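You operate a simulated robot arm through the tools that you are given. There is no shell and no other tool. Be economical: measure what you need, move in short steps, check, and stop when the job is done.

You run a simulated two-armed robot. Do the job below in one go: nothing can be reset, and whatever is moved stays where it is left.

TASK
Make two copies of the form on the glass and staple them together.
Fine: drop the stapled copies in the red basket by the black printer; the form stays on the glass.
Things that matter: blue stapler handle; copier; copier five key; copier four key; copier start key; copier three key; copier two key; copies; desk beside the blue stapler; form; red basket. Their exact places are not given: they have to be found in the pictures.

Only the result counts: the job must be done as asked and must still hold three seconds after the hand-in. Knocking over, shifting, dropping, spilling or breaking anything else fails it.

THE ROBOT
Two 7-joint arms with three-finger grippers on one trunk, on a base that drives. Base frame: it is fixed to the floor where the robot stands at the start and does not move with it; the origin is under the middle of the robot, x ahead of it, y to its left, z up. Lengths are in mm, angles in degrees, forces in N, time in s.
The left shoulder is at the start at [70, 146, 1213], the right one opposite. With the tool pointing down near the work surface each hand reaches from about 100 to 660 mm from the robot's upright axis, wherever it stands, measured 20 degrees to its own side. Places, roughly: blue stapler handle [-1700, 3600, 800]; copier [600, -400, 500]; copier five key [400, -100, 900]; copier four key [400, 0, 900]; copier start key [400, -100, 900]; copier three key [500, 0, 900]; copier two key [500, 0, 900]; desk beside the blue stapler [-1600, 3600, 800]; red basket [-750, 2750, 750]. Payload 2.2 kg a hand.
Tool frame (each hand has its own): the origin (TCP) lies between the finger pads and is the grasp point; the fingertips stand 28 mm ahead of it; z points along the fingers, y is the line along which they close. Largest opening 102 mm; the body of the gripper starts 71 mm behind the TCP.
Orientation is that of the tool frame in the base frame, as a unit quaternion [x, y, z, w]. With the fingers straight down and closing along the base's y, the tool's x points along the base's -x, its y along +y and its z along -z.

THE INTERFACE
- The arms move only by the tool send_rows. It takes "left_increments", "right_increments" or both (then of equal length, played together; a hand with none holds still); each is a list that holds one entry, the list of rows, each a list of 7 numbers: the turn, a rotation vector about the base's x, y, z in units of 60 degrees (1.0 is 60 degrees), then the shift along the base's x, y, z in units of 300 mm (1.0 is 300 mm), then the opening, from 0 (shut) to 1 (fully open). In form: [[[rx, ry, rz, tx, ty, tz, claw], ...]]. A call has 1 to 12 rows; each row is the pose to reach, as a shift and turn from the pose commanded when the call began. A call with a number of a shift or a turn outside -1 to 1 is refused whole. Rows are played at 5 a second. More than 50 mm and 8.6 degrees between two rows, or a gripper value outside its range, and nothing of the call is played. Where a pose cannot be reached the arm comes as near as it can. A force on the tool above 40 N (or 10 N above the force at the start of the call, whichever is more), or a blocked arm, ends the call early, and 0.2 s more pass. Each finger halts on what it meets, pressing with about 27 N; the grip force reading is that of the motor and also rises with nothing between the fingers. The clock runs only during rows and for 0.2 s after the last one: add rows that repeat a pose to give the fingers time. The reply holds the time, the measured pose of the TCP, the force on the tool along the base axes, the opening and the grip force, in the units named above and with some noise, with the torque about the TCP (base axes, N m) and any sound that the robot's microphone picked up, and new pictures: "pictures" is both (left out), scene, wrist or none (wrist: the cameras of the hands that moved).
- Cameras (640 x 400 px; columns grow to the right, rows downward): "scene" is now at [116.8, -55.6, 1434.1]; the picture's right is [-0.64, -0.77, 0.00], its down [-0.48, 0.40, -0.78] and it looks along [0.60, -0.50, -0.62] (base axes); focal length 232 px, centre (320, 200). "left" rides on the left gripper at [72, 38, -86] in its tool frame; the picture's right is [-0.46, 0.89, 0.00], its down [-0.60, -0.32, -0.73] and it looks along [-0.65, -0.34, 0.68] (tool axes); focal length 256 px, centre (320, 200). "right" rides on the right gripper at [69, 44, -86] in its tool frame; the picture's right is [-0.53, 0.84, 0.00], its down [-0.58, -0.36, -0.73] and it looks along [-0.62, -0.39, 0.68] (tool axes); focal length 256 px, centre (320, 200).
- move_column(by): slides the trunk up (or, below 0, down) by that many mm; the arms and the scene camera ride with it, the base frame stays. It gives what a move gives, with no picture.
- base_move(legs): drives the robot by 1 to 6 legs, each [ahead, left, turn to the left] in mm, mm and degrees, along the robot's own axes; the way and the turn of a leg run together, so that a leg with both is an arc; at most 1500 mm and 180 degrees a leg. The arms and the cameras ride along, it lands a little off, and it stops where it bumps. It gives what a move gives, and a new picture of the scene camera.
- turn_head(pan, tilt): turns the head with the scene camera to pan (to the left, within 86 degrees either way) and tilt (down, from -29 to 69), counted from straight ahead of the robot. It gives what a move gives, and a new picture of the scene camera.
- measure_at(camera, pixels): there is no depth. For up to 12 entries [column, row, z] of the newest picture of that camera ("zoom" is the newest enlarged one), the place [x, y] in the base frame at which the ray of that pixel passes the height z, good to about 2 mm. The clock stands still meanwhile.
- zoom(camera, box): a new picture of the part [left, top, right, bottom] of that camera's present view, enlarged. The clock stands still meanwhile.
- hand_in(): hands the job in; it is judged then, once.

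Work in short steps. Measure before you move; look again where a grasp or a placing could have gone wrong, and mend it. You have 80 turns and 260 pictures in all, those below and enlarged ones among them. Open the grippers and draw the arms clear of the work before you hand the job in, unless the task says otherwise; then end with one line.

The tools are called after ">>>" by a JSON object that holds its "api" and its "payload". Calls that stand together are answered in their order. send_rows: Moves the arms, as the interface text tells. Its arguments: {"type":"object","properties":{"left_increments":{"type":"array","items":{"type":"array","items":{"type":"array","items":{"type":"number"}}}},"right_increments":{"type":"array","items":{"type":"array","items":{"type":"array","items":{"type":"number"}}}},"pictures":{"type":"string","enum":["both","scene","wrist","none"]}},"required":[]} The other tools are called the same way: move_column (by) slides the trunk up or down; base_move (legs) drives the base; turn_head (pan, tilt) turns the head that bears the scene camera; measure_at (camera, pixels) gives the place at which the rays of pixels pass given heights; zoom (camera, box) takes an enlarged picture of a part of a camera's view; hand_in () hands the job in.

At the start:

```text
time_s: 0.0
left_tool_pos: [475.8, 9.6, 1147.8]
left_ee_rot: [0.0, 1.0, 0.001, -0.001]
left_wrist_force: [0.0, 0.3, -0.1]
left_wrist_torque: [-0.02, 0.01, -0.02]
left_width: 101.8
left_gripper_force: 0.0
right_tool_pos: [410.0, -400.2, 1199.8]
right_ee_rot: [0.0, 1.0, 0.0, 0.001]
right_wrist_force: [0.2, -0.8, -0.5]
right_wrist_torque: [-0.03, 0.01, -0.03]
right_width: 102.2
right_gripper_force: 0.1
trunk travel left (down, up): [-750.0, 190.0]
robot x, y, heading: [2.2, 3.4, 0.1]
head pan, tilt: [-39.6, 38.3]
```

scene: 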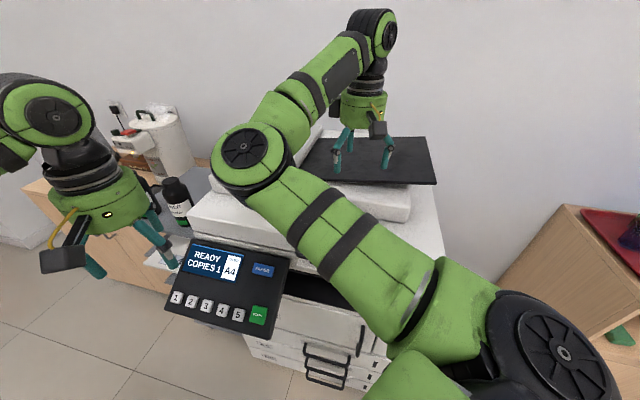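
right: 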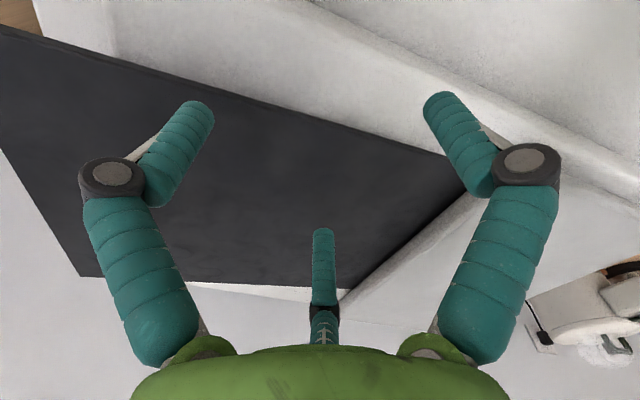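
left: 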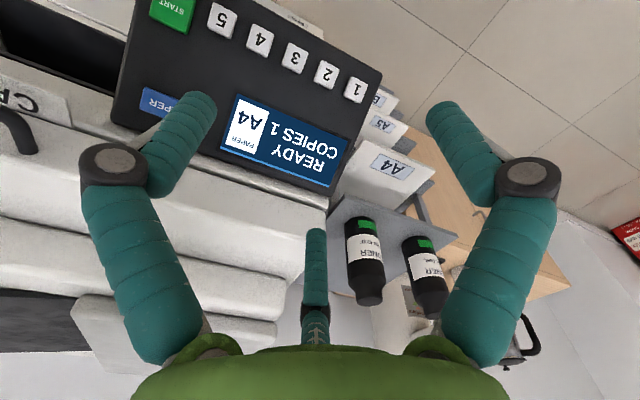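

The copier panel shows READY, COPIES 1, A4, with keys 1-5 along its front edge and START at about (258,315). I enlarge the panel and the copier top.

>>> {"api": "zoom", "payload": {"camera": "scene", "box": [150, 220, 310, 340]}}

>>> {"api": "zoom", "payload": {"camera": "scene", "box": [180, 80, 460, 400]}}

>>> {"api": "zoom", "payload": {"camera": "left", "box": [0, 0, 420, 260]}}

```text
3.33 times, centred on (230, 280) of scene
```

zoom: 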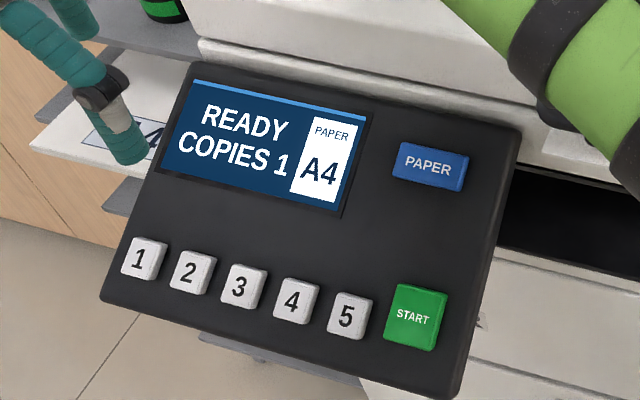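

```text
1.25 times, centred on (320, 240) of scene
```

zoom: 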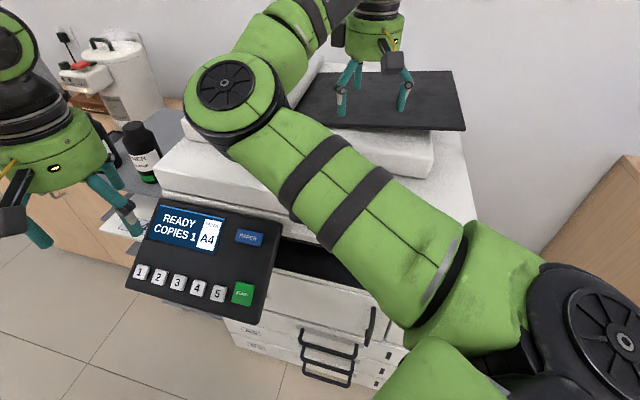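

```text
1.52 times, centred on (210, 130) of left
```

zoom: 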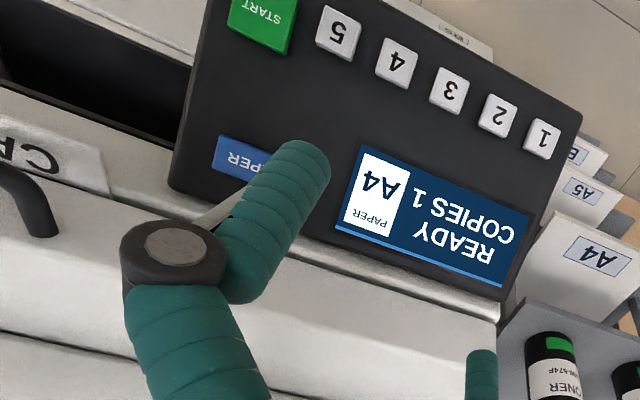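

I triangulate key 2 and START from the scene and left cameras at a few heights.

>>> {"api": "measure_at", "payload": {"camera": "scene", "pixels": [[191, 301.5, 850], [191, 301.5, 900], [191, 301.5, 950], [258.5, 315.4, 850], [258.5, 315.4, 900], [258.5, 315.4, 950], [271, 250, 900], [271, 250, 950]]}}

>>> {"api": "measure_at", "payload": {"camera": "left", "pixels": [[326, 74, 850], [326, 74, 900], [326, 74, 950], [173, 8, 850], [173, 8, 900], [173, 8, 950], [160, 102, 900], [160, 102, 950]]}}

```text
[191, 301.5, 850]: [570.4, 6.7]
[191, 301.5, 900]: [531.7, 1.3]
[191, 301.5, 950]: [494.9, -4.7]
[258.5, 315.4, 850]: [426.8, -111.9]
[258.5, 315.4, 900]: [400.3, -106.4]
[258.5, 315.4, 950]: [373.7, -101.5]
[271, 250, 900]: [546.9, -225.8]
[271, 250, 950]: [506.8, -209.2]
```

```text
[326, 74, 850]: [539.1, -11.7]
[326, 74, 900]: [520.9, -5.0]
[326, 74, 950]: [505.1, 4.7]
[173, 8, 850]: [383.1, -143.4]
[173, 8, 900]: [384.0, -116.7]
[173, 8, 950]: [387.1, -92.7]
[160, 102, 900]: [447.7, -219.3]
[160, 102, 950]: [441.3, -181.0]
```

Key 2 is at about (514,-1,923) and START at about (386,-104,927). The right arm blocks the copier, so I draw it back to see the glass and the form.

>>> {"api": "send_rows", "payload": {"right_increments": [[[0, 0, 0, -0.1, 0, 0.05, 1], [0, 0, 0, -0.25, -0.0, 0.05, 1], [0, 0, 0, -0.4, -0.0, 0.05, 1], [0, 0, 0, -0.55, -0.05, 0.05, 1], [0, 0, 0, -0.7, -0.1, 0.05, 0.5], [0, 0, 0, -0.8, -0.15, 0.05, 0]]], "left_increments": [[[0, 0, 0, 0, 0, 0, 0.8], [0, 0, 0, 0, 0, 0, 0.5], [0, 0, 0, 0, 0, 0, 0.3], [0, 0, 0, 0, 0, 0, 0], [0, 0, 0, 0, 0, 0, 0], [0, 0, 0, 0, 0, 0, 0]]], "pictures": "both"}}

```text
time_s: 1.4
left_tool_pos: [476.4, 8.3, 1148.1]
left_ee_rot: [-0.001, 1.0, 0.001, 0.0]
left_wrist_force: [-0.2, 0.2, 0.8]
left_wrist_torque: [0.0, 0.01, -0.01]
left_width: 1.8
left_gripper_force: 26.6
right_tool_pos: [169.4, -443.9, 1212.0]
right_ee_rot: [-0.001, 1.0, 0.001, -0.001]
right_wrist_force: [0.3, -0.3, 0.3]
right_wrist_torque: [-0.03, -0.03, 0.0]
right_width: 2.4
right_gripper_force: 27.0
trunk travel left (down, up): [-750.0, 190.0]
robot x, y, heading: [0.1, 0.6, -0.3]
head pan, tilt: [-39.6, 38.3]
```

scene: 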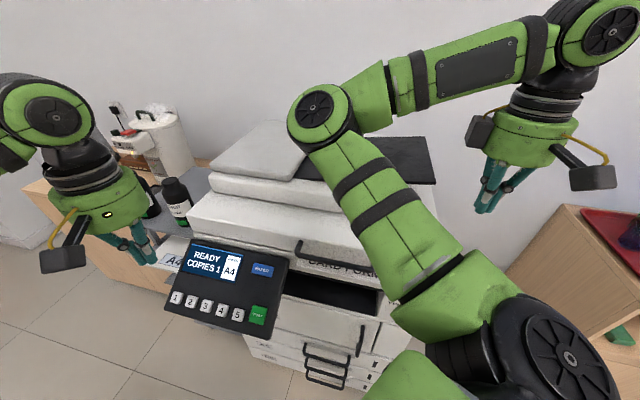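
right: 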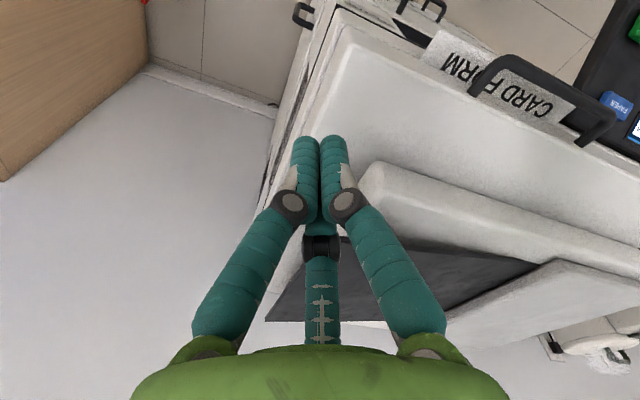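
left: 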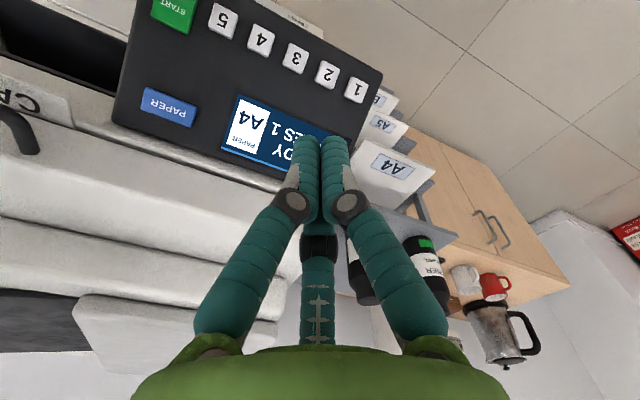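

A "CARD FORM" strip shows near the lid handle at right-camera (505,85). I enlarge it to see the form and any paper-size hint.

>>> {"api": "zoom", "payload": {"camera": "right", "box": [380, 0, 640, 162]}}

>>> {"api": "zoom", "payload": {"camera": "scene", "box": [240, 200, 400, 300]}}

>>> {"api": "zoom", "payload": {"camera": "left", "box": [330, 80, 450, 200]}}

```text
2.46 times, centred on (510, 81) of right
```

zoom: 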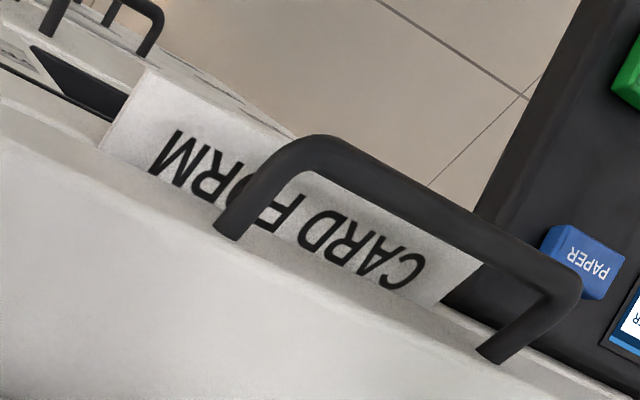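

```text
4.00 times, centred on (320, 250) of scene
```

zoom: 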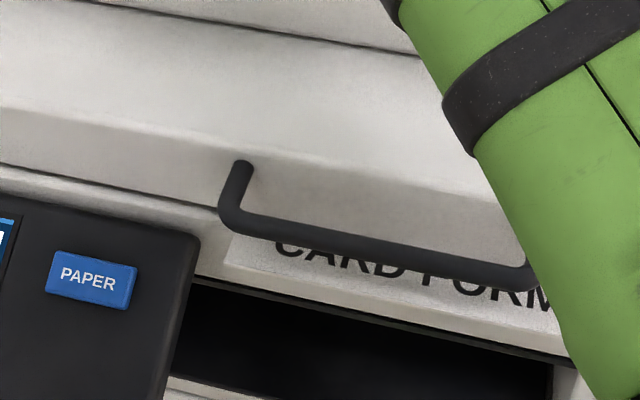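

```text
3.33 times, centred on (390, 140) of left
```

zoom: 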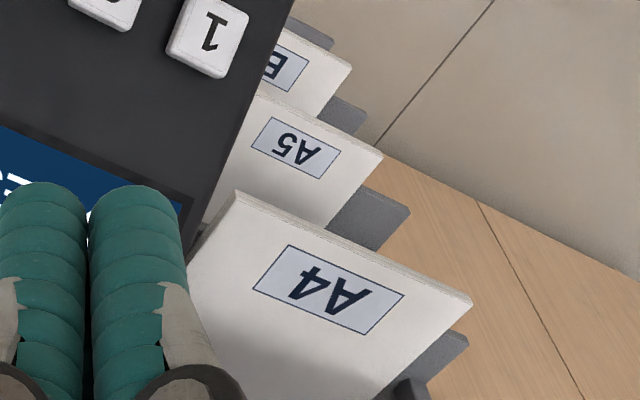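

The form's front edge sticks out under the closed lid. I measure its width to check the size against A4.

>>> {"api": "measure_at", "payload": {"camera": "scene", "pixels": [[297, 264, 850], [297, 264, 900], [297, 264, 950]]}}

>>> {"api": "measure_at", "payload": {"camera": "right", "pixels": [[575, 106, 850], [575, 106, 900], [575, 106, 950], [439, 27, 850], [439, 27, 900], [439, 27, 950]]}}

```text
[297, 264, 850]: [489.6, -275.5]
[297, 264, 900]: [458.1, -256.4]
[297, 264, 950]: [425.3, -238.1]
```

```text
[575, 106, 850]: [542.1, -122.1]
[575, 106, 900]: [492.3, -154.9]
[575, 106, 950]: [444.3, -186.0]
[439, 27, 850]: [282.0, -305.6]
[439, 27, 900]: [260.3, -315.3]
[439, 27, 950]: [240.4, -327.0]
```

At the right height (z≈1005) the form is about 209 mm wide, so it is A4 and the paper setting is right. I bring the closed left fingers over key 2.

>>> {"api": "send_rows", "payload": {"left_increments": [[[0, 0, 0, 0.06, -0.015, -0.1, 0], [0, 0, 0, 0.127, -0.031, -0.22, 0], [0, 0, 0, 0.127, -0.031, -0.36, 0], [0, 0, 0, 0.127, -0.031, -0.5, 0], [0, 0, 0, 0.127, -0.031, -0.55, 0], [0, 0, 0, 0.127, -0.031, -0.55, 0]]]}}

>>> {"api": "zoom", "payload": {"camera": "scene", "box": [150, 220, 310, 340]}}

```text
time_s: 2.8
left_tool_pos: [515.1, -0.0, 984.2]
left_ee_rot: [0.0, 1.0, 0.0, -0.001]
left_wrist_force: [0.2, -0.4, 0.4]
left_wrist_torque: [-0.01, 0.04, 0.02]
left_width: 2.0
left_gripper_force: 26.7
right_tool_pos: [169.7, -443.7, 1211.9]
right_ee_rot: [-0.001, 1.0, 0.0, 0.001]
right_wrist_force: [-0.3, -0.5, 0.4]
right_wrist_torque: [0.04, 0.02, -0.02]
right_width: 2.2
right_gripper_force: 27.3
trunk travel left (down, up): [-750.0, 190.0]
robot x, y, heading: [-1.3, 1.4, 0.2]
head pan, tilt: [-39.6, 38.3]
```

scene: 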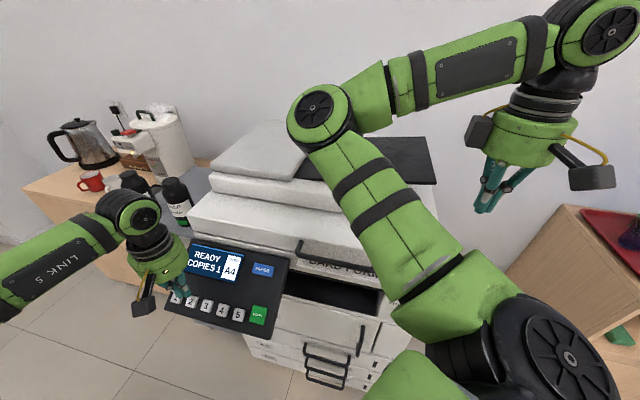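
left: 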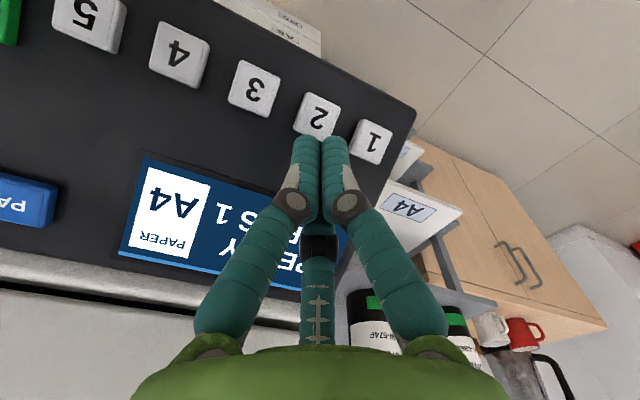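

```text
3.33 times, centred on (230, 280) of scene
```

zoom: 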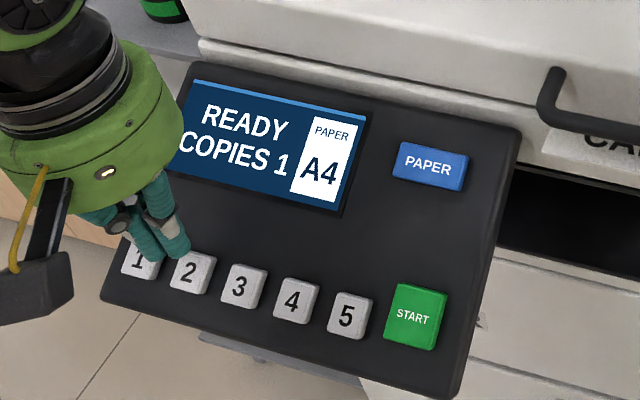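

Key 2 is now at left-camera (317,115); I re-measure it from close up, together with the other keys.

>>> {"api": "measure_at", "payload": {"camera": "left", "pixels": [[317, 115, 915], [317, 115, 925], [317, 115, 935], [373, 140, 925], [253, 86, 925]]}}

>>> {"api": "measure_at", "payload": {"camera": "scene", "pixels": [[191, 301.5, 915], [191, 301.5, 925], [191, 301.5, 935], [206.5, 306, 925]]}}

```text
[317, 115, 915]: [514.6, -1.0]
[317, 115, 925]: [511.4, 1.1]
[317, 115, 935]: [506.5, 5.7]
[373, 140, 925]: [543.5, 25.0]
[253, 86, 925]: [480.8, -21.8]
```

```text
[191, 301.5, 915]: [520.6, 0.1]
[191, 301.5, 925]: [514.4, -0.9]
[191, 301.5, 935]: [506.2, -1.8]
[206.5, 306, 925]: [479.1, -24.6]
```

Key 2 is at (511,0,~927). I descend in small steps; the force limit stops the call.

>>> {"api": "send_rows", "payload": {"left_increments": [[[0, 0, 0, -0.012, 0, -0.05, 0], [0, 0, 0, -0.012, 0, -0.08, 0], [0, 0, 0, -0.012, 0, -0.095, 0], [0, 0, 0, -0.012, 0, -0.105, 0], [0, 0, 0, -0.012, 0, -0.115, 0], [0, 0, 0, -0.012, 0, -0.123, 0]]], "pictures": "scene"}}

>>> {"api": "zoom", "payload": {"camera": "scene", "box": [150, 220, 310, 340]}}

```text
time_s: 4.2
left_tool_pos: [510.4, -0.5, 950.3]
left_ee_rot: [-0.001, 1.0, -0.001, 0.005]
left_wrist_force: [6.5, -2.1, 24.9]
left_wrist_torque: [-0.24, -0.5, -0.02]
left_width: 2.2
left_gripper_force: 27.3
right_tool_pos: [170.6, -443.5, 1212.7]
right_ee_rot: [0.0, 1.0, 0.0, 0.002]
right_wrist_force: [0.5, -0.3, -0.7]
right_wrist_torque: [0.01, 0.0, 0.0]
right_width: 2.2
right_gripper_force: 26.8
trunk travel left (down, up): [-750.0, 190.0]
robot x, y, heading: [2.2, 2.8, -0.2]
head pan, tilt: [-39.6, 38.3]
heard: click
```

scene: 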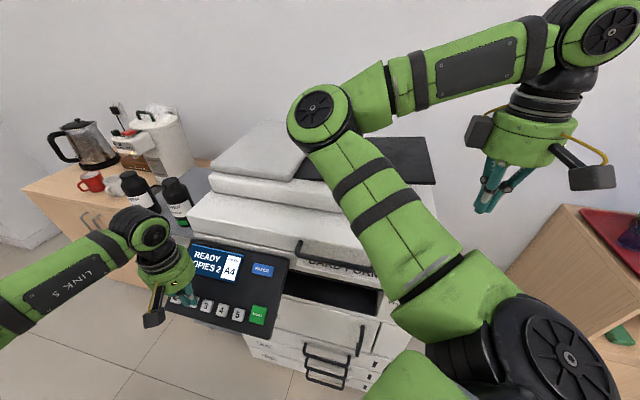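

```text
3.33 times, centred on (230, 280) of scene
```

zoom: 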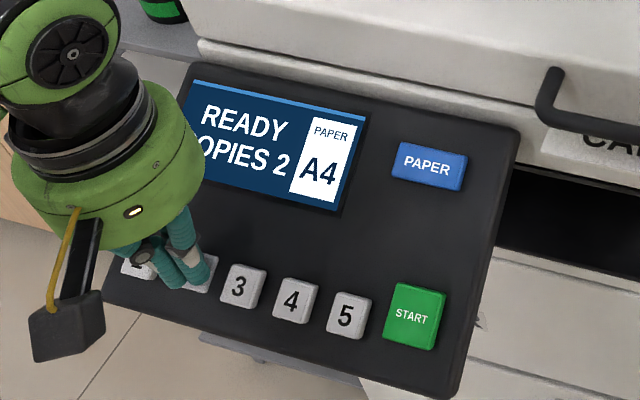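

The display reads COPIES 2. I raise the left hand and swing the right arm further out so that START gets free.

>>> {"api": "send_rows", "payload": {"left_increments": [[[0, 0, 0, 0, 0, 0.1, 0], [0, 0, 0, 0, 0, 0.2, 0], [0, 0, 0, 0, 0, 0.25, 0], [0, 0, 0, 0, 0, 0.25, 0], [0, 0, 0, 0, 0, 0.25, 0], [0, 0, 0, 0, 0, 0.25, 0]]], "right_increments": [[[0, 0, 0, 0, -0.1, 0, 0], [0, 0, 0, 0, -0.2, 0, 0], [0, 0, 0, -0.05, -0.3, 0, 0], [0, 0, 0, -0.1, -0.4, 0, 0], [0, 0, 0, -0.2, -0.45, 0, 0], [0, 0, 0, -0.3, -0.5, 0, 0]]], "pictures": "scene"}}

```text
time_s: 5.6
left_tool_pos: [511.0, -0.2, 1023.0]
left_ee_rot: [0.0, 1.0, -0.001, 0.001]
left_wrist_force: [-0.2, -0.3, 0.3]
left_wrist_torque: [0.03, -0.05, -0.05]
left_width: 2.2
left_gripper_force: 27.4
right_tool_pos: [79.0, -597.5, 1214.3]
right_ee_rot: [-0.001, 1.0, 0.0, 0.0]
right_wrist_force: [-0.2, -0.2, 0.5]
right_wrist_torque: [0.06, -0.06, 0.03]
right_width: 1.9
right_gripper_force: 26.4
trunk travel left (down, up): [-750.0, 190.0]
robot x, y, heading: [3.9, 2.2, -0.2]
head pan, tilt: [-39.6, 38.3]
```

scene: 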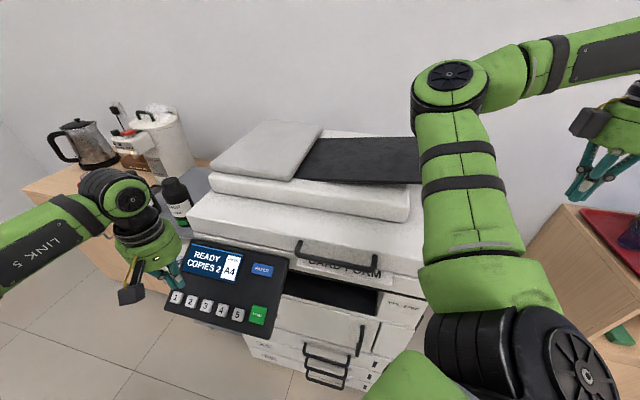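

The way to START is clear. I move the left hand over it at z 985.

>>> {"api": "send_rows", "payload": {"left_increments": [[[0, 0, 0, -0.1, -0.08, 0, 0], [0, 0, 0, -0.2, -0.16, 0, 0], [0, 0, 0, -0.3, -0.25, 0, 0], [0, 0, 0, -0.4, -0.33, 0, 0], [0, 0, 0, -0.418, -0.347, -0.1, 0], [0, 0, 0, -0.418, -0.347, -0.127, 0]]]}}

>>> {"api": "zoom", "payload": {"camera": "scene", "box": [150, 220, 310, 340]}}

```text
time_s: 7.0
left_tool_pos: [384.1, -103.6, 981.8]
left_ee_rot: [0.0, 1.0, 0.0, 0.0]
left_wrist_force: [-0.2, -0.1, -0.4]
left_wrist_torque: [0.02, 0.01, 0.01]
left_width: 2.2
left_gripper_force: 26.7
right_tool_pos: [80.8, -596.7, 1214.1]
right_ee_rot: [-0.001, 1.0, 0.0, 0.0]
right_wrist_force: [-0.4, -0.4, -0.4]
right_wrist_torque: [-0.04, 0.01, -0.04]
right_width: 1.9
right_gripper_force: 27.5
trunk travel left (down, up): [-750.0, 190.0]
robot x, y, heading: [1.8, 1.4, 0.2]
head pan, tilt: [-39.6, 38.3]
```

scene: 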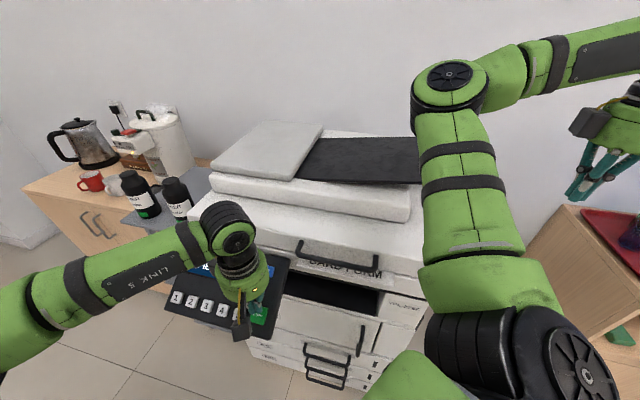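
left: 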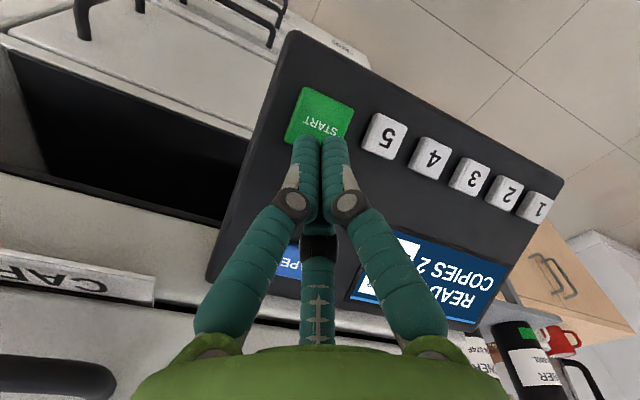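

```text
3.33 times, centred on (230, 280) of scene
```

zoom: 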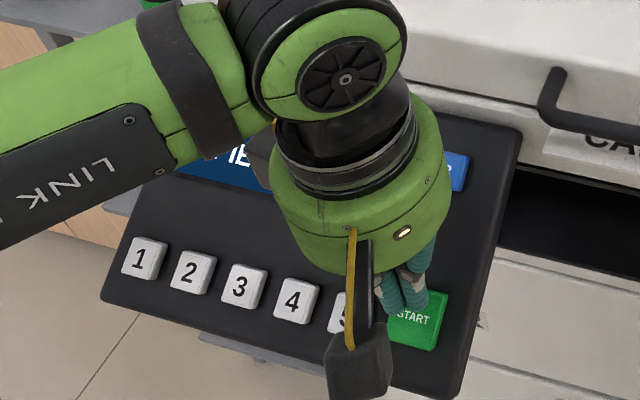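

Fingers stand over START. I press down in small steps and then rise, keeping the press at the end to read the sound.

>>> {"api": "send_rows", "payload": {"left_increments": [[[0, 0, 0, 0, 0, -0.05, 0], [0, 0, 0, 0, 0, -0.075, 0], [0, 0, 0, 0, 0, -0.088, 0], [0, 0, 0, 0, 0, -0.097, 0], [0, 0, 0, 0, 0, -0.106, 0], [0, 0, 0, 0, 0, -0.114, 0]]], "pictures": "wrist"}}

```text
time_s: 8.4
left_tool_pos: [383.9, -103.0, 953.3]
left_ee_rot: [0.001, 1.0, -0.003, 0.003]
left_wrist_force: [-1.5, 4.5, 34.0]
left_wrist_torque: [-0.24, -0.32, 0.04]
left_width: 2.0
left_gripper_force: 27.1
right_tool_pos: [75.3, -594.4, 1216.1]
right_ee_rot: [-0.001, 1.0, -0.001, 0.002]
right_wrist_force: [0.1, 0.4, -0.1]
right_wrist_torque: [0.0, -0.05, 0.04]
right_width: 2.1
right_gripper_force: 26.9
trunk travel left (down, up): [-750.0, 190.0]
robot x, y, heading: [3.2, 0.6, -0.1]
head pan, tilt: [-39.6, 38.3]
heard: click
```

left: 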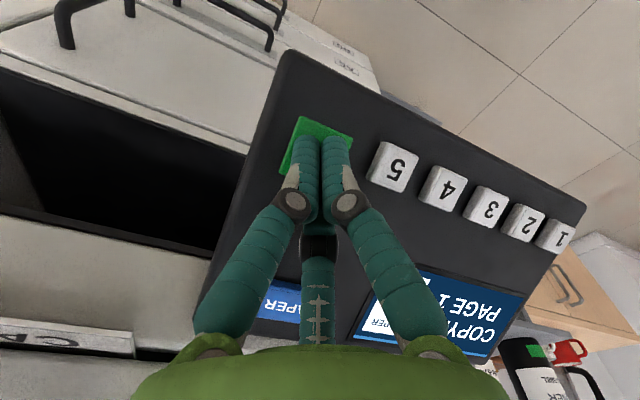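

COPYING, PAGE 1 shows. I lift the hand and move it back out to the left while it copies.

>>> {"api": "send_rows", "payload": {"left_increments": [[[0, 0, 0, 0, 0, 0.08, 0], [0, 0, 0, 0, 0, 0.2, 0], [0, 0, 0, -0.1, 0.1, 0.3, 0], [0, 0, 0, -0.2, 0.2, 0.4, 0], [0, 0, 0, -0.25, 0.33, 0.4, 0], [0, 0, 0, -0.25, 0.47, 0.4, 0], [0, 0, 0, -0.25, 0.6, 0.4, 0], [0, 0, 0, -0.25, 0.73, 0.4, 0], [0, 0, 0, -0.25, 0.87, 0.4, 0], [0, 0, 0, -0.25, 1.0, 0.4, 0], [0, 0, 0, -0.25, 1.0, 0.4, 0], [0, 0, 0, -0.25, 1.0, 0.4, 0]]], "pictures": "scene"}}

>>> {"api": "zoom", "payload": {"camera": "scene", "box": [150, 210, 450, 398]}}

```text
refused: row 3 steps farther than a row can; nothing moved
```

```text
2.13 times, centred on (300, 304) of scene
```

zoom: 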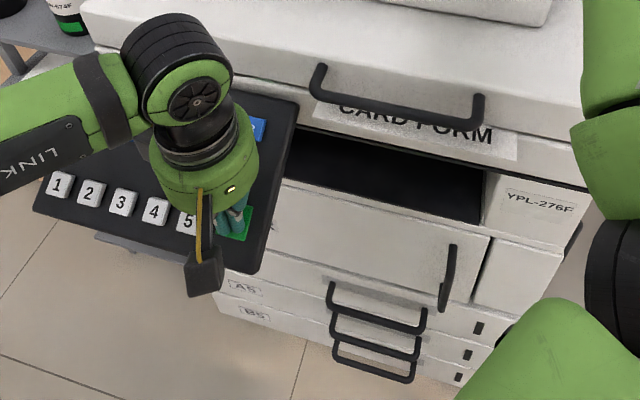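

A step was too long; I resend with smaller ones.

>>> {"api": "send_rows", "payload": {"left_increments": [[[0, 0, 0, 0, 0, 0.08, 0], [0, 0, 0, 0, 0, 0.2, 0], [0, 0, 0, -0.08, 0.08, 0.28, 0], [0, 0, 0, -0.16, 0.16, 0.36, 0], [0, 0, 0, -0.22, 0.28, 0.4, 0], [0, 0, 0, -0.25, 0.41, 0.4, 0], [0, 0, 0, -0.25, 0.55, 0.4, 0], [0, 0, 0, -0.25, 0.7, 0.4, 0], [0, 0, 0, -0.25, 0.85, 0.4, 0], [0, 0, 0, -0.25, 1.0, 0.4, 0], [0, 0, 0, -0.25, 1.0, 0.4, 0], [0, 0, 0, -0.25, 1.0, 0.4, 0]]], "pictures": "scene"}}

>>> {"api": "zoom", "payload": {"camera": "scene", "box": [150, 210, 450, 398]}}

```text
time_s: 11.0
left_tool_pos: [311.3, 195.1, 1068.3]
left_ee_rot: [0.0, 1.0, 0.0, -0.001]
left_wrist_force: [0.3, 0.5, -0.3]
left_wrist_torque: [-0.02, -0.01, -0.02]
left_width: 2.5
left_gripper_force: 27.1
right_tool_pos: [80.7, -596.4, 1214.4]
right_ee_rot: [-0.001, 1.0, 0.0, -0.001]
right_wrist_force: [0.0, 0.4, -0.2]
right_wrist_torque: [0.02, -0.04, 0.0]
right_width: 1.9
right_gripper_force: 26.7
trunk travel left (down, up): [-750.0, 190.0]
robot x, y, heading: [0.2, -0.5, 0.0]
head pan, tilt: [-39.6, 38.3]
```

scene: 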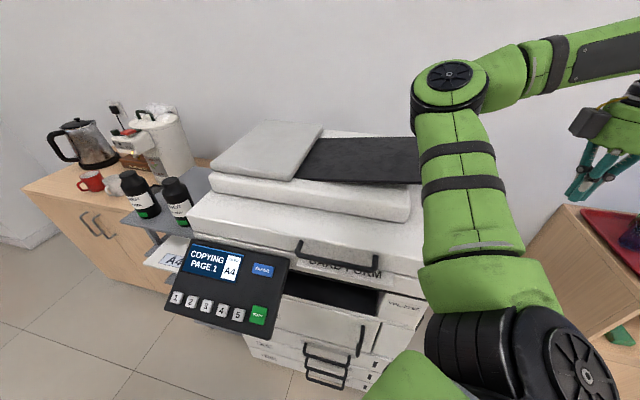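

```text
2.13 times, centred on (300, 304) of scene
```

zoom: 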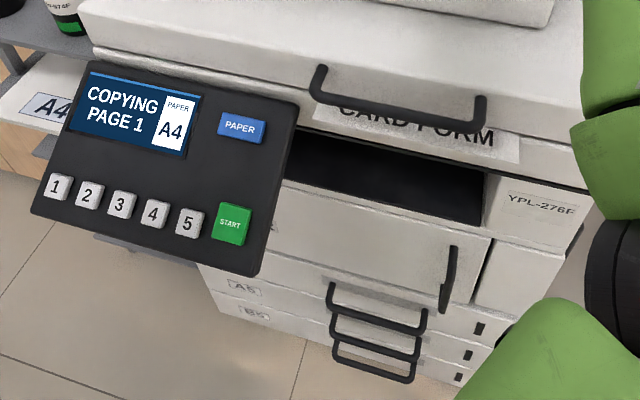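

Copying runs on; I wait some seconds.

>>> {"api": "send_rows", "payload": {"left_increments": [[[0, 0, 0, 0, 0, 0, 0], [0, 0, 0, 0, 0, 0, 0], [0, 0, 0, 0, 0, 0, 0], [0, 0, 0, 0, 0, 0, 0], [0, 0, 0, 0, 0, 0, 0], [0, 0, 0, 0, 0, 0, 0], [0, 0, 0, 0, 0, 0, 0], [0, 0, 0, 0, 0, 0, 0], [0, 0, 0, 0, 0, 0, 0], [0, 0, 0, 0, 0, 0, 0], [0, 0, 0, 0, 0, 0, 0], [0, 0, 0, 0, 0, 0, 0]]], "pictures": "none"}}

>>> {"api": "send_rows", "payload": {"left_increments": [[[0, 0, 0, 0, 0, 0, 0], [0, 0, 0, 0, 0, 0, 0], [0, 0, 0, 0, 0, 0, 0], [0, 0, 0, 0, 0, 0, 0], [0, 0, 0, 0, 0, 0, 0], [0, 0, 0, 0, 0, 0, 0], [0, 0, 0, 0, 0, 0, 0], [0, 0, 0, 0, 0, 0, 0], [0, 0, 0, 0, 0, 0, 0], [0, 0, 0, 0, 0, 0, 0], [0, 0, 0, 0, 0, 0, 0], [0, 0, 0, 0, 0, 0, 0.5]]], "pictures": "scene"}}

>>> {"api": "zoom", "payload": {"camera": "scene", "box": [150, 210, 450, 398]}}

```text
time_s: 13.6
left_tool_pos: [310.6, 194.9, 1070.3]
left_ee_rot: [0.0, 1.0, 0.0, 0.001]
left_wrist_force: [0.0, 0.3, 0.1]
left_wrist_torque: [-0.01, 0.04, -0.01]
left_width: 2.0
left_gripper_force: 26.9
right_tool_pos: [80.1, -596.4, 1214.8]
right_ee_rot: [-0.001, 1.0, 0.001, 0.0]
right_wrist_force: [0.7, -0.1, 0.3]
right_wrist_torque: [0.01, -0.01, 0.02]
right_width: 1.8
right_gripper_force: 26.6
trunk travel left (down, up): [-750.0, 190.0]
robot x, y, heading: [0.2, -1.6, 0.2]
head pan, tilt: [-39.6, 38.3]
```

```text
time_s: 16.2
left_tool_pos: [310.9, 195.4, 1069.0]
left_ee_rot: [0.0, 1.0, 0.001, 0.0]
left_wrist_force: [0.2, 0.0, 0.6]
left_wrist_torque: [0.0, -0.01, 0.0]
left_width: 51.1
left_gripper_force: 0.1
right_tool_pos: [79.8, -596.6, 1214.1]
right_ee_rot: [-0.001, 1.0, 0.001, 0.0]
right_wrist_force: [-1.0, -0.3, 1.0]
right_wrist_torque: [0.0, -0.01, -0.01]
right_width: 2.2
right_gripper_force: 26.5
trunk travel left (down, up): [-750.0, 190.0]
robot x, y, heading: [2.9, 3.4, -0.0]
head pan, tilt: [-39.6, 38.3]
```

scene: 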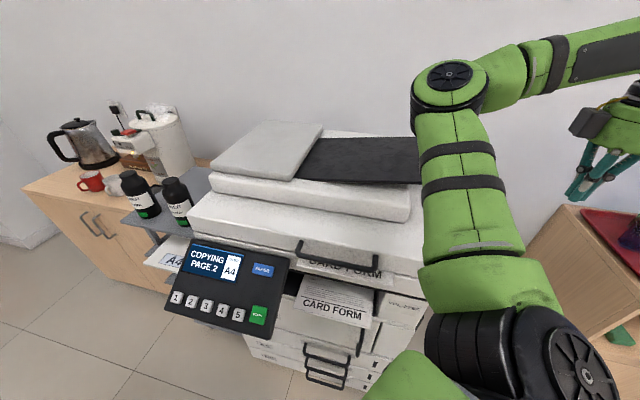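

```text
2.13 times, centred on (300, 304) of scene
```

zoom: 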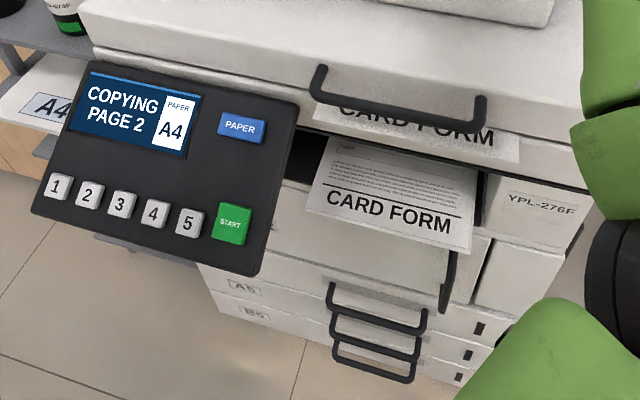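

Page 1 is out, page 2 in progress. I wait while looking left.

>>> {"api": "turn_head", "payload": {"pan": 86, "tilt": 15}}

>>> {"api": "send_rows", "payload": {"left_increments": [[[0, 0, 0, 0, 0, 0, 0.5], [0, 0, 0, 0, 0, 0, 0.5], [0, 0, 0, 0, 0, 0, 0.5], [0, 0, 0, 0, 0, 0, 0.5], [0, 0, 0, 0, 0, 0, 0.5], [0, 0, 0, 0, 0, 0, 0.5], [0, 0, 0, 0, 0, 0, 0.5], [0, 0, 0, 0, 0, 0, 0.5], [0, 0, 0, 0, 0, 0, 0.5], [0, 0, 0, 0, 0, 0, 0.5], [0, 0, 0, 0, 0, 0, 0.5], [0, 0, 0, 0, 0, 0, 0.5]]], "pictures": "none"}}

>>> {"api": "send_rows", "payload": {"left_increments": [[[0, 0, 0, 0, 0, 0, 0.5], [0, 0, 0, 0, 0, 0, 0.5], [0, 0, 0, 0, 0, 0, 0.5], [0, 0, 0, 0, 0, 0, 0.5], [0, 0, 0, 0, 0, 0, 0.5], [0, 0, 0, 0, 0, 0, 0.5], [0, 0, 0, 0, 0, 0, 0.5], [0, 0, 0, 0, 0, 0, 0.5], [0, 0, 0, 0, 0, 0, 0.5], [0, 0, 0, 0, 0, 0, 0.5], [0, 0, 0, 0, 0, 0, 0.5], [0, 0, 0, 0, 0, 0, 0.5]]], "pictures": "none"}}

>>> {"api": "turn_head", "payload": {"pan": -50, "tilt": 50}}

```text
time_s: 18.3
left_tool_pos: [310.6, 194.5, 1069.8]
left_ee_rot: [0.0, 1.0, 0.0, 0.0]
left_wrist_force: [0.7, 0.3, -0.1]
left_wrist_torque: [0.02, 0.02, -0.01]
left_width: 51.0
left_gripper_force: 0.0
right_tool_pos: [79.6, -596.1, 1216.1]
right_ee_rot: [-0.001, 1.0, 0.0, 0.0]
right_wrist_force: [0.6, -0.1, -0.1]
right_wrist_torque: [0.0, -0.02, 0.02]
right_width: 2.2
right_gripper_force: 27.1
trunk travel left (down, up): [-750.0, 190.0]
robot x, y, heading: [0.4, 1.8, -0.1]
head pan, tilt: [85.9, 15.0]
```

scene: 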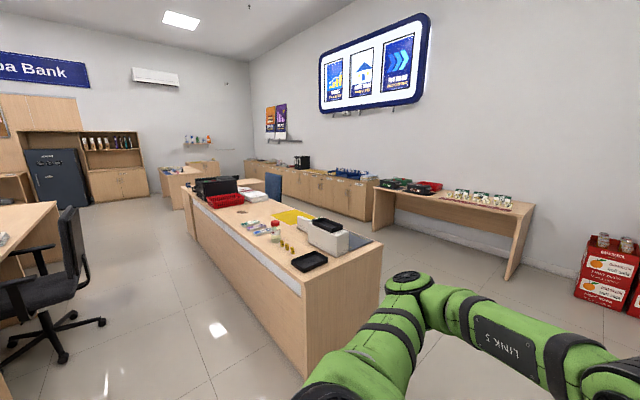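

```text
time_s: 20.9
left_tool_pos: [310.0, 195.9, 1069.3]
left_ee_rot: [0.0, 1.0, 0.0, 0.0]
left_wrist_force: [0.1, 0.7, 0.4]
left_wrist_torque: [0.0, -0.02, 0.0]
left_width: 50.8
left_gripper_force: 0.0
right_tool_pos: [79.5, -595.7, 1213.8]
right_ee_rot: [-0.001, 1.0, 0.0, 0.0]
right_wrist_force: [-0.1, 0.3, -0.3]
right_wrist_torque: [-0.02, -0.02, -0.04]
right_width: 2.3
right_gripper_force: 27.5
trunk travel left (down, up): [-750.0, 190.0]
robot x, y, heading: [0.0, 0.9, -0.2]
head pan, tilt: [85.9, 15.0]
```

```text
time_s: 23.5
left_tool_pos: [311.8, 195.9, 1069.1]
left_ee_rot: [0.0, 1.0, 0.0, 0.0]
left_wrist_force: [-0.4, 1.0, 0.3]
left_wrist_torque: [0.02, -0.02, 0.02]
left_width: 50.8
left_gripper_force: 0.0
right_tool_pos: [80.0, -595.9, 1214.3]
right_ee_rot: [-0.001, 1.0, 0.0, 0.0]
right_wrist_force: [-0.7, -0.2, -0.2]
right_wrist_torque: [-0.02, 0.01, -0.02]
right_width: 2.2
right_gripper_force: 27.2
trunk travel left (down, up): [-750.0, 190.0]
robot x, y, heading: [1.8, -0.9, 0.1]
head pan, tilt: [85.9, 15.0]
```

```text
time_s: 25.6
left_tool_pos: [309.5, 195.2, 1068.3]
left_ee_rot: [0.0, 1.0, 0.0, -0.001]
left_wrist_force: [0.6, 0.4, 0.5]
left_wrist_torque: [-0.01, 0.05, 0.0]
left_width: 50.9
left_gripper_force: 0.0
right_tool_pos: [80.4, -595.8, 1215.1]
right_ee_rot: [0.0, 1.0, 0.0, 0.0]
right_wrist_force: [-0.1, 0.0, -0.1]
right_wrist_torque: [0.0, 0.03, -0.01]
right_width: 2.1
right_gripper_force: 26.6
trunk travel left (down, up): [-750.0, 190.0]
robot x, y, heading: [-0.1, -1.1, -0.1]
head pan, tilt: [-50.0, 50.0]
```

scene: 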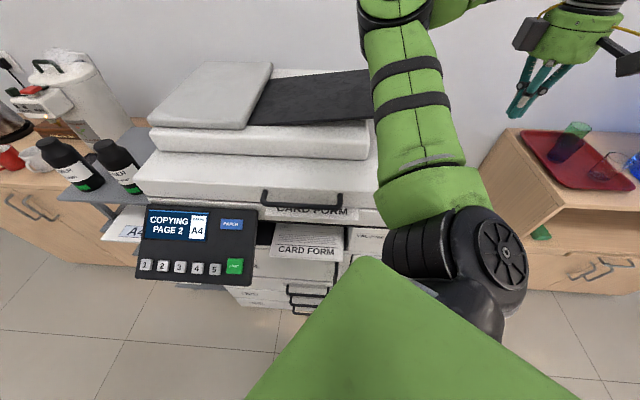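

Still copying page 2. The copier's front faces about (-0.57,+0.82), so I back off and turn toward it for a comfortable grasp.

>>> {"api": "base_move", "payload": {"legs": [[-70, 120, 0], [0, 0, -50]]}}

>>> {"api": "turn_head", "payload": {"pan": 0, "tilt": 45}}

```text
time_s: 29.2
left_tool_pos: [280.4, 4.8, 1069.8]
left_ee_rot: [0.423, 0.906, 0.0, 0.001]
left_wrist_force: [-0.6, -0.6, 0.4]
left_wrist_torque: [0.02, 0.01, 0.0]
left_width: 51.1
left_gripper_force: 0.0
right_tool_pos: [-476.2, -325.8, 1214.1]
right_ee_rot: [0.424, 0.906, 0.0, -0.001]
right_wrist_force: [-0.6, -0.1, 0.5]
right_wrist_torque: [0.01, 0.0, -0.01]
right_width: 2.1
right_gripper_force: 26.9
trunk travel left (down, up): [-750.0, 190.0]
robot x, y, heading: [-68.4, 115.3, -50.1]
head pan, tilt: [-50.0, 50.0]
```

scene: 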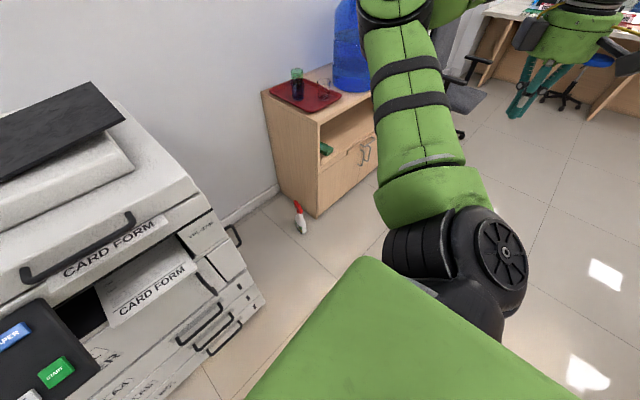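

```text
time_s: 30.4
left_tool_pos: [279.8, 2.9, 1068.0]
left_ee_rot: [0.424, 0.905, 0.0, 0.001]
left_wrist_force: [1.4, 0.0, 0.3]
left_wrist_torque: [-0.03, 0.0, 0.03]
left_width: 51.0
left_gripper_force: 0.0
right_tool_pos: [-475.6, -326.4, 1215.2]
right_ee_rot: [0.424, 0.906, 0.0, -0.001]
right_wrist_force: [-0.2, -0.4, -0.2]
right_wrist_torque: [0.0, 0.04, 0.01]
right_width: 2.0
right_gripper_force: 27.1
trunk travel left (down, up): [-750.0, 190.0]
robot x, y, heading: [-72.4, 120.0, -50.4]
head pan, tilt: [0.0, 45.0]
```

scene: 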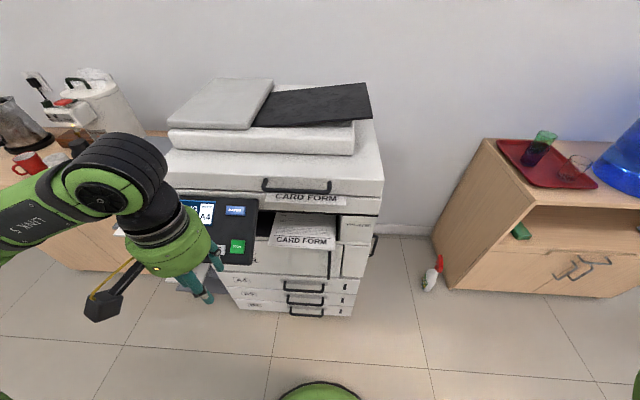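

Good view. I enlarge the output slot area to find the copy's edges, and check whether page 2 has come.

>>> {"api": "zoom", "payload": {"camera": "scene", "box": [180, 170, 380, 295]}}

>>> {"api": "zoom", "payload": {"camera": "left", "box": [0, 0, 640, 400]}}

```text
3.20 times, centred on (280, 232) of scene
```

zoom: 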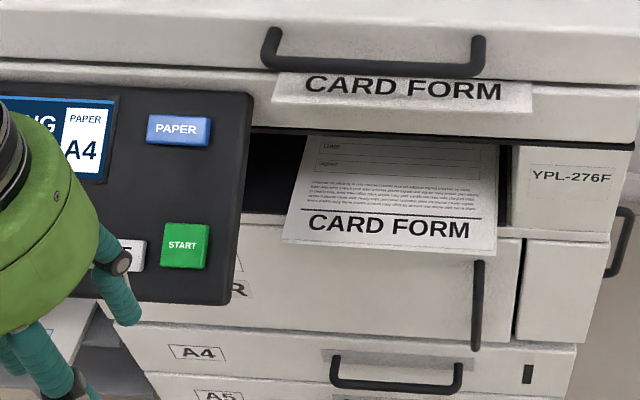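

```text
1.00 times, centred on (320, 200) of left (not enlarged: the box is as wide or as high as the picture)
```

zoom: 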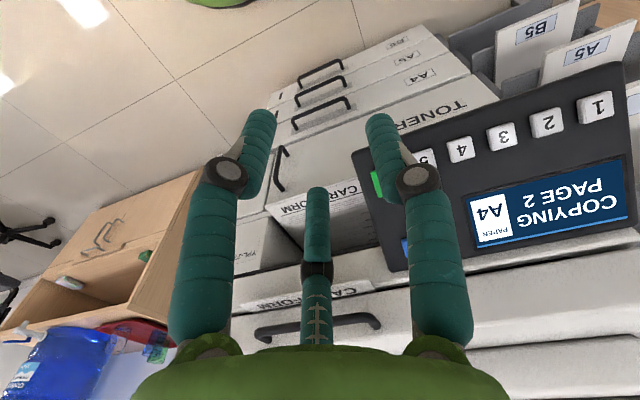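

I find the height of the copy's front edge from its known 210 mm width, by measuring its corners (268,244.5) and (335,249) at several heights.

>>> {"api": "measure_at", "payload": {"camera": "scene", "pixels": [[268.1, 244.5, 800], [335, 249.2, 800], [268.1, 244.5, 850], [335, 249.2, 850], [268.1, 244.5, 900], [335, 249.2, 900], [268.1, 244.5, 950], [335, 249.2, 950]]}}

>>> {"api": "zoom", "payload": {"camera": "left", "box": [230, 130, 430, 255]}}

```text
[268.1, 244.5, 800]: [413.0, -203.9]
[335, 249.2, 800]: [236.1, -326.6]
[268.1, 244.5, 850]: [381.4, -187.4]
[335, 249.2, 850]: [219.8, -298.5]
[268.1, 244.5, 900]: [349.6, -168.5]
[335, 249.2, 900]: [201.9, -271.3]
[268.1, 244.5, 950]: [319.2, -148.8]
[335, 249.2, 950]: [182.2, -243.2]
```

```text
3.20 times, centred on (330, 192) of left
```

zoom: 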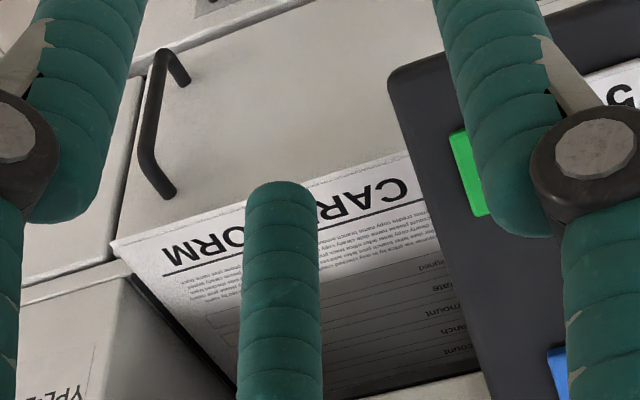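

I check the same right corner from the left camera at (265,205).

>>> {"api": "measure_at", "payload": {"camera": "left", "pixels": [[265, 205.1, 800], [265, 205.1, 825], [265, 205.1, 850]]}}

>>> {"api": "measure_at", "payload": {"camera": "scene", "pixels": [[335, 249.2, 800], [335, 249.2, 825], [335, 249.2, 850], [268.1, 244.5, 810], [335, 249.2, 810]]}}

```text
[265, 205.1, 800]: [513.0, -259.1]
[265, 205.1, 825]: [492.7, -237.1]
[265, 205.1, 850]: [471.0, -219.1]
```

```text
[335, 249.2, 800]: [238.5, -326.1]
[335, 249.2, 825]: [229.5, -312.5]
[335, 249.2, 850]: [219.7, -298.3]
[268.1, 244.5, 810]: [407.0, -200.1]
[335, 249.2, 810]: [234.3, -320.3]
```

The left camera's stored picture is stale; I use the enlarged picture's pixels instead.

>>> {"api": "measure_at", "payload": {"camera": "zoom", "pixels": [[112, 242, 800], [112, 242, 825], [112, 242, 850], [112, 242, 875]]}}

```text
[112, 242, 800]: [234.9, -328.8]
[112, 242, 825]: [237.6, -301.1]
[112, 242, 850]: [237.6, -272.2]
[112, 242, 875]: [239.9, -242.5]
```

Copy's front corners: left (408,-201), right (236,-323), z≈806. I check whether the sheet lies flat and how far it overhangs the slot's lip.

>>> {"api": "measure_at", "payload": {"camera": "scene", "pixels": [[268.1, 244.5, 806], [275.6, 213.2, 806], [335, 249.2, 806], [334, 219.5, 806], [275.6, 213.2, 820], [275.6, 213.2, 790], [334, 219.5, 820], [334, 219.5, 790], [261, 236, 800], [343, 242, 800], [261, 236, 780], [343, 242, 780]]}}

>>> {"api": "send_rows", "payload": {"left_increments": [[[0, 0, 0, 0.05, 0.04, 0.03, 0.5], [0, 0, 0, 0.1, 0.08, 0.06, 0.5], [0, 0, 0, 0.1, 0.2, 0.06, 0.5], [0, 0, 0, 0.1, 0.32, 0.06, 0.5], [0, 0, 0, 0.1, 0.44, 0.06, 0.5]]], "right_increments": [[[0, 0, 0, 0.06, -0.1, 0, 0.3], [0, 0, 0, 0.12, -0.2, 0, 0.5], [0, 0, 0, 0.26, -0.2, 0, 0.5], [0, 0, 0, 0.4, -0.2, 0, 0.5], [0, 0, 0, 0.54, -0.2, 0, 0.5]]], "pictures": "scene"}}

```text
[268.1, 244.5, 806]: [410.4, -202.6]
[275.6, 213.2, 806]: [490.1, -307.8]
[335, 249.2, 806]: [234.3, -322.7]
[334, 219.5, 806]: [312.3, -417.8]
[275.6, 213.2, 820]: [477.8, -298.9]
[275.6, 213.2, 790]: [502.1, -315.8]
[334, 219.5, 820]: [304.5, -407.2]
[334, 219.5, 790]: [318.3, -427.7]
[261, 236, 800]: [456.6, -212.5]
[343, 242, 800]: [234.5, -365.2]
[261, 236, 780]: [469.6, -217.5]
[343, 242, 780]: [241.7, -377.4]
```

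```text
time_s: 31.6
left_tool_pos: [339.2, 127.2, 1100.9]
left_ee_rot: [0.425, 0.905, -0.001, 0.0]
left_wrist_force: [-0.7, -0.3, -1.2]
left_wrist_torque: [-0.04, -0.01, 0.01]
left_width: 51.1
left_gripper_force: 0.0
left hand out of reach, approached as far as the arm can: row 4, 5
right_tool_pos: [-313.7, -382.9, 1213.9]
right_ee_rot: [0.424, 0.906, -0.001, 0.001]
right_wrist_force: [-0.2, 0.2, 0.4]
right_wrist_torque: [-0.02, 0.0, -0.01]
right_width: 50.9
right_gripper_force: 0.0
trunk travel left (down, up): [-750.0, 190.0]
robot x, y, heading: [-68.5, 116.5, -50.3]
head pan, tilt: [0.0, 45.0]
```

scene: 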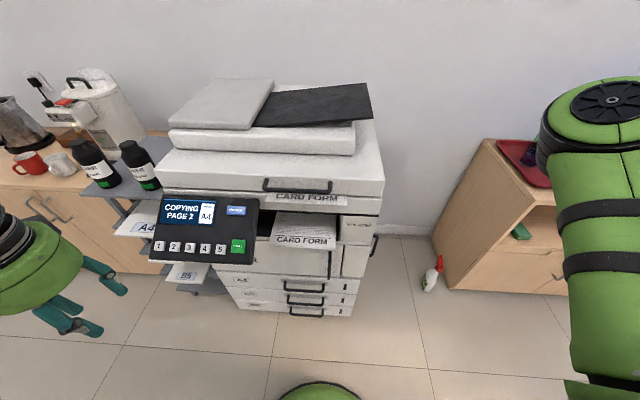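

The sheet is flat at z≈806 and overhangs the lip by about 35 mm. I turn the right hand in two stages to point horizontally at the copier with the fingers closing vertically; first stage now, moving to the front as well.

>>> {"api": "send_rows", "payload": {"right_increments": [[[-0.006, -0.068, -0.048, 0.08, 0.036, -0.017, 0.5], [-0.012, -0.136, -0.096, 0.161, 0.072, -0.033, 0.5], [-0.018, -0.203, -0.144, 0.242, 0.108, -0.05, 0.5], [-0.025, -0.271, -0.192, 0.322, 0.144, -0.067, 0.5], [-0.031, -0.339, -0.24, 0.403, 0.18, -0.083, 0.5], [-0.037, -0.407, -0.289, 0.483, 0.216, -0.1, 0.5], [-0.043, -0.474, -0.337, 0.564, 0.252, -0.117, 0.5], [-0.049, -0.542, -0.385, 0.644, 0.288, -0.133, 0.5], [-0.055, -0.61, -0.433, 0.725, 0.324, -0.15, 0.5], [-0.062, -0.678, -0.481, 0.806, 0.36, -0.167, 0.5], [-0.068, -0.745, -0.529, 0.886, 0.396, -0.183, 0.5], [-0.074, -0.813, -0.577, 0.967, 0.433, -0.2, 0.5]]], "pictures": "scene"}}

```text
time_s: 34.2
left_tool_pos: [338.4, 123.0, 1100.9]
left_ee_rot: [0.425, 0.905, 0.0, -0.001]
left_wrist_force: [0.4, -0.7, 0.1]
left_wrist_torque: [0.01, -0.02, -0.05]
left_width: 51.0
left_gripper_force: 0.1
right_tool_pos: [-105.1, -314.0, 1210.0]
right_ee_rot: [0.638, 0.657, 0.14, 0.376]
right_wrist_force: [-0.5, 0.3, -0.3]
right_wrist_torque: [0.03, 0.02, 0.03]
right_width: 51.0
right_gripper_force: 0.1
right hand out of reach, approached as far as the arm can: row 9, 10, 11, 12
trunk travel left (down, up): [-750.0, 190.0]
robot x, y, heading: [-68.9, 117.7, -50.5]
head pan, tilt: [0.0, 45.0]
```

scene: 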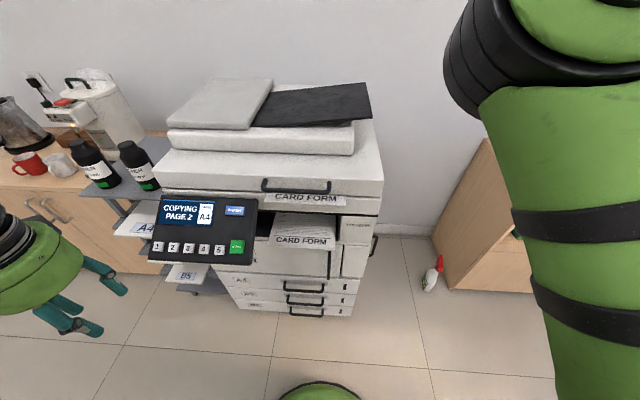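

The orientation was reached but not the position (the wrist is cramped near the shoulder). I move on forward and down in this orientation.

>>> {"api": "send_rows", "payload": {"right_increments": [[[0, 0, 0, 0.1, 0.0, -0.1, 0.5], [0, 0, 0, 0.2, 0.0, -0.2, 0.5], [0, 0, 0, 0.3, 0.0, -0.3, 0.5], [0, 0, 0, 0.4, 0.05, -0.4, 0.5], [0, 0, 0, 0.5, 0.1, -0.5, 0.5], [0, 0, 0, 0.55, 0.13, -0.6, 0.5]]], "pictures": "scene"}}

```text
time_s: 35.6
left_tool_pos: [345.3, 121.9, 1099.1]
left_ee_rot: [0.424, 0.906, 0.001, -0.004]
left_wrist_force: [0.6, 0.4, -1.2]
left_wrist_torque: [0.03, 0.1, -0.01]
left_width: 51.1
left_gripper_force: 0.1
right_tool_pos: [47.0, -356.0, 1025.9]
right_ee_rot: [0.637, 0.652, 0.143, 0.386]
right_wrist_force: [1.3, 0.4, 0.0]
right_wrist_torque: [-0.01, 0.03, -0.03]
right_width: 50.8
right_gripper_force: 0.0
right hand out of reach, approached as far as the arm can: row 1, 2, 3, 4, 5, 6
trunk travel left (down, up): [-750.0, 190.0]
robot x, y, heading: [-68.6, 117.7, -50.4]
head pan, tilt: [0.0, 45.0]
```

scene: 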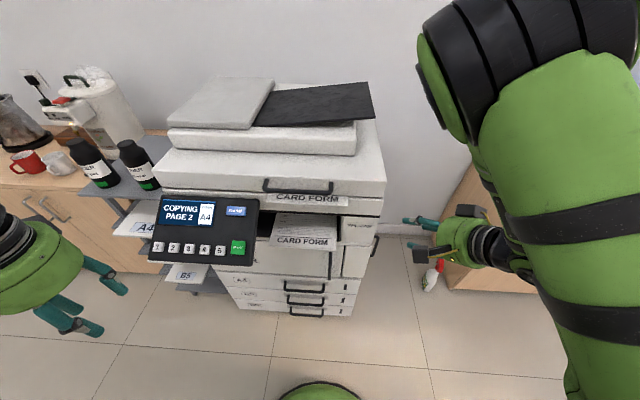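

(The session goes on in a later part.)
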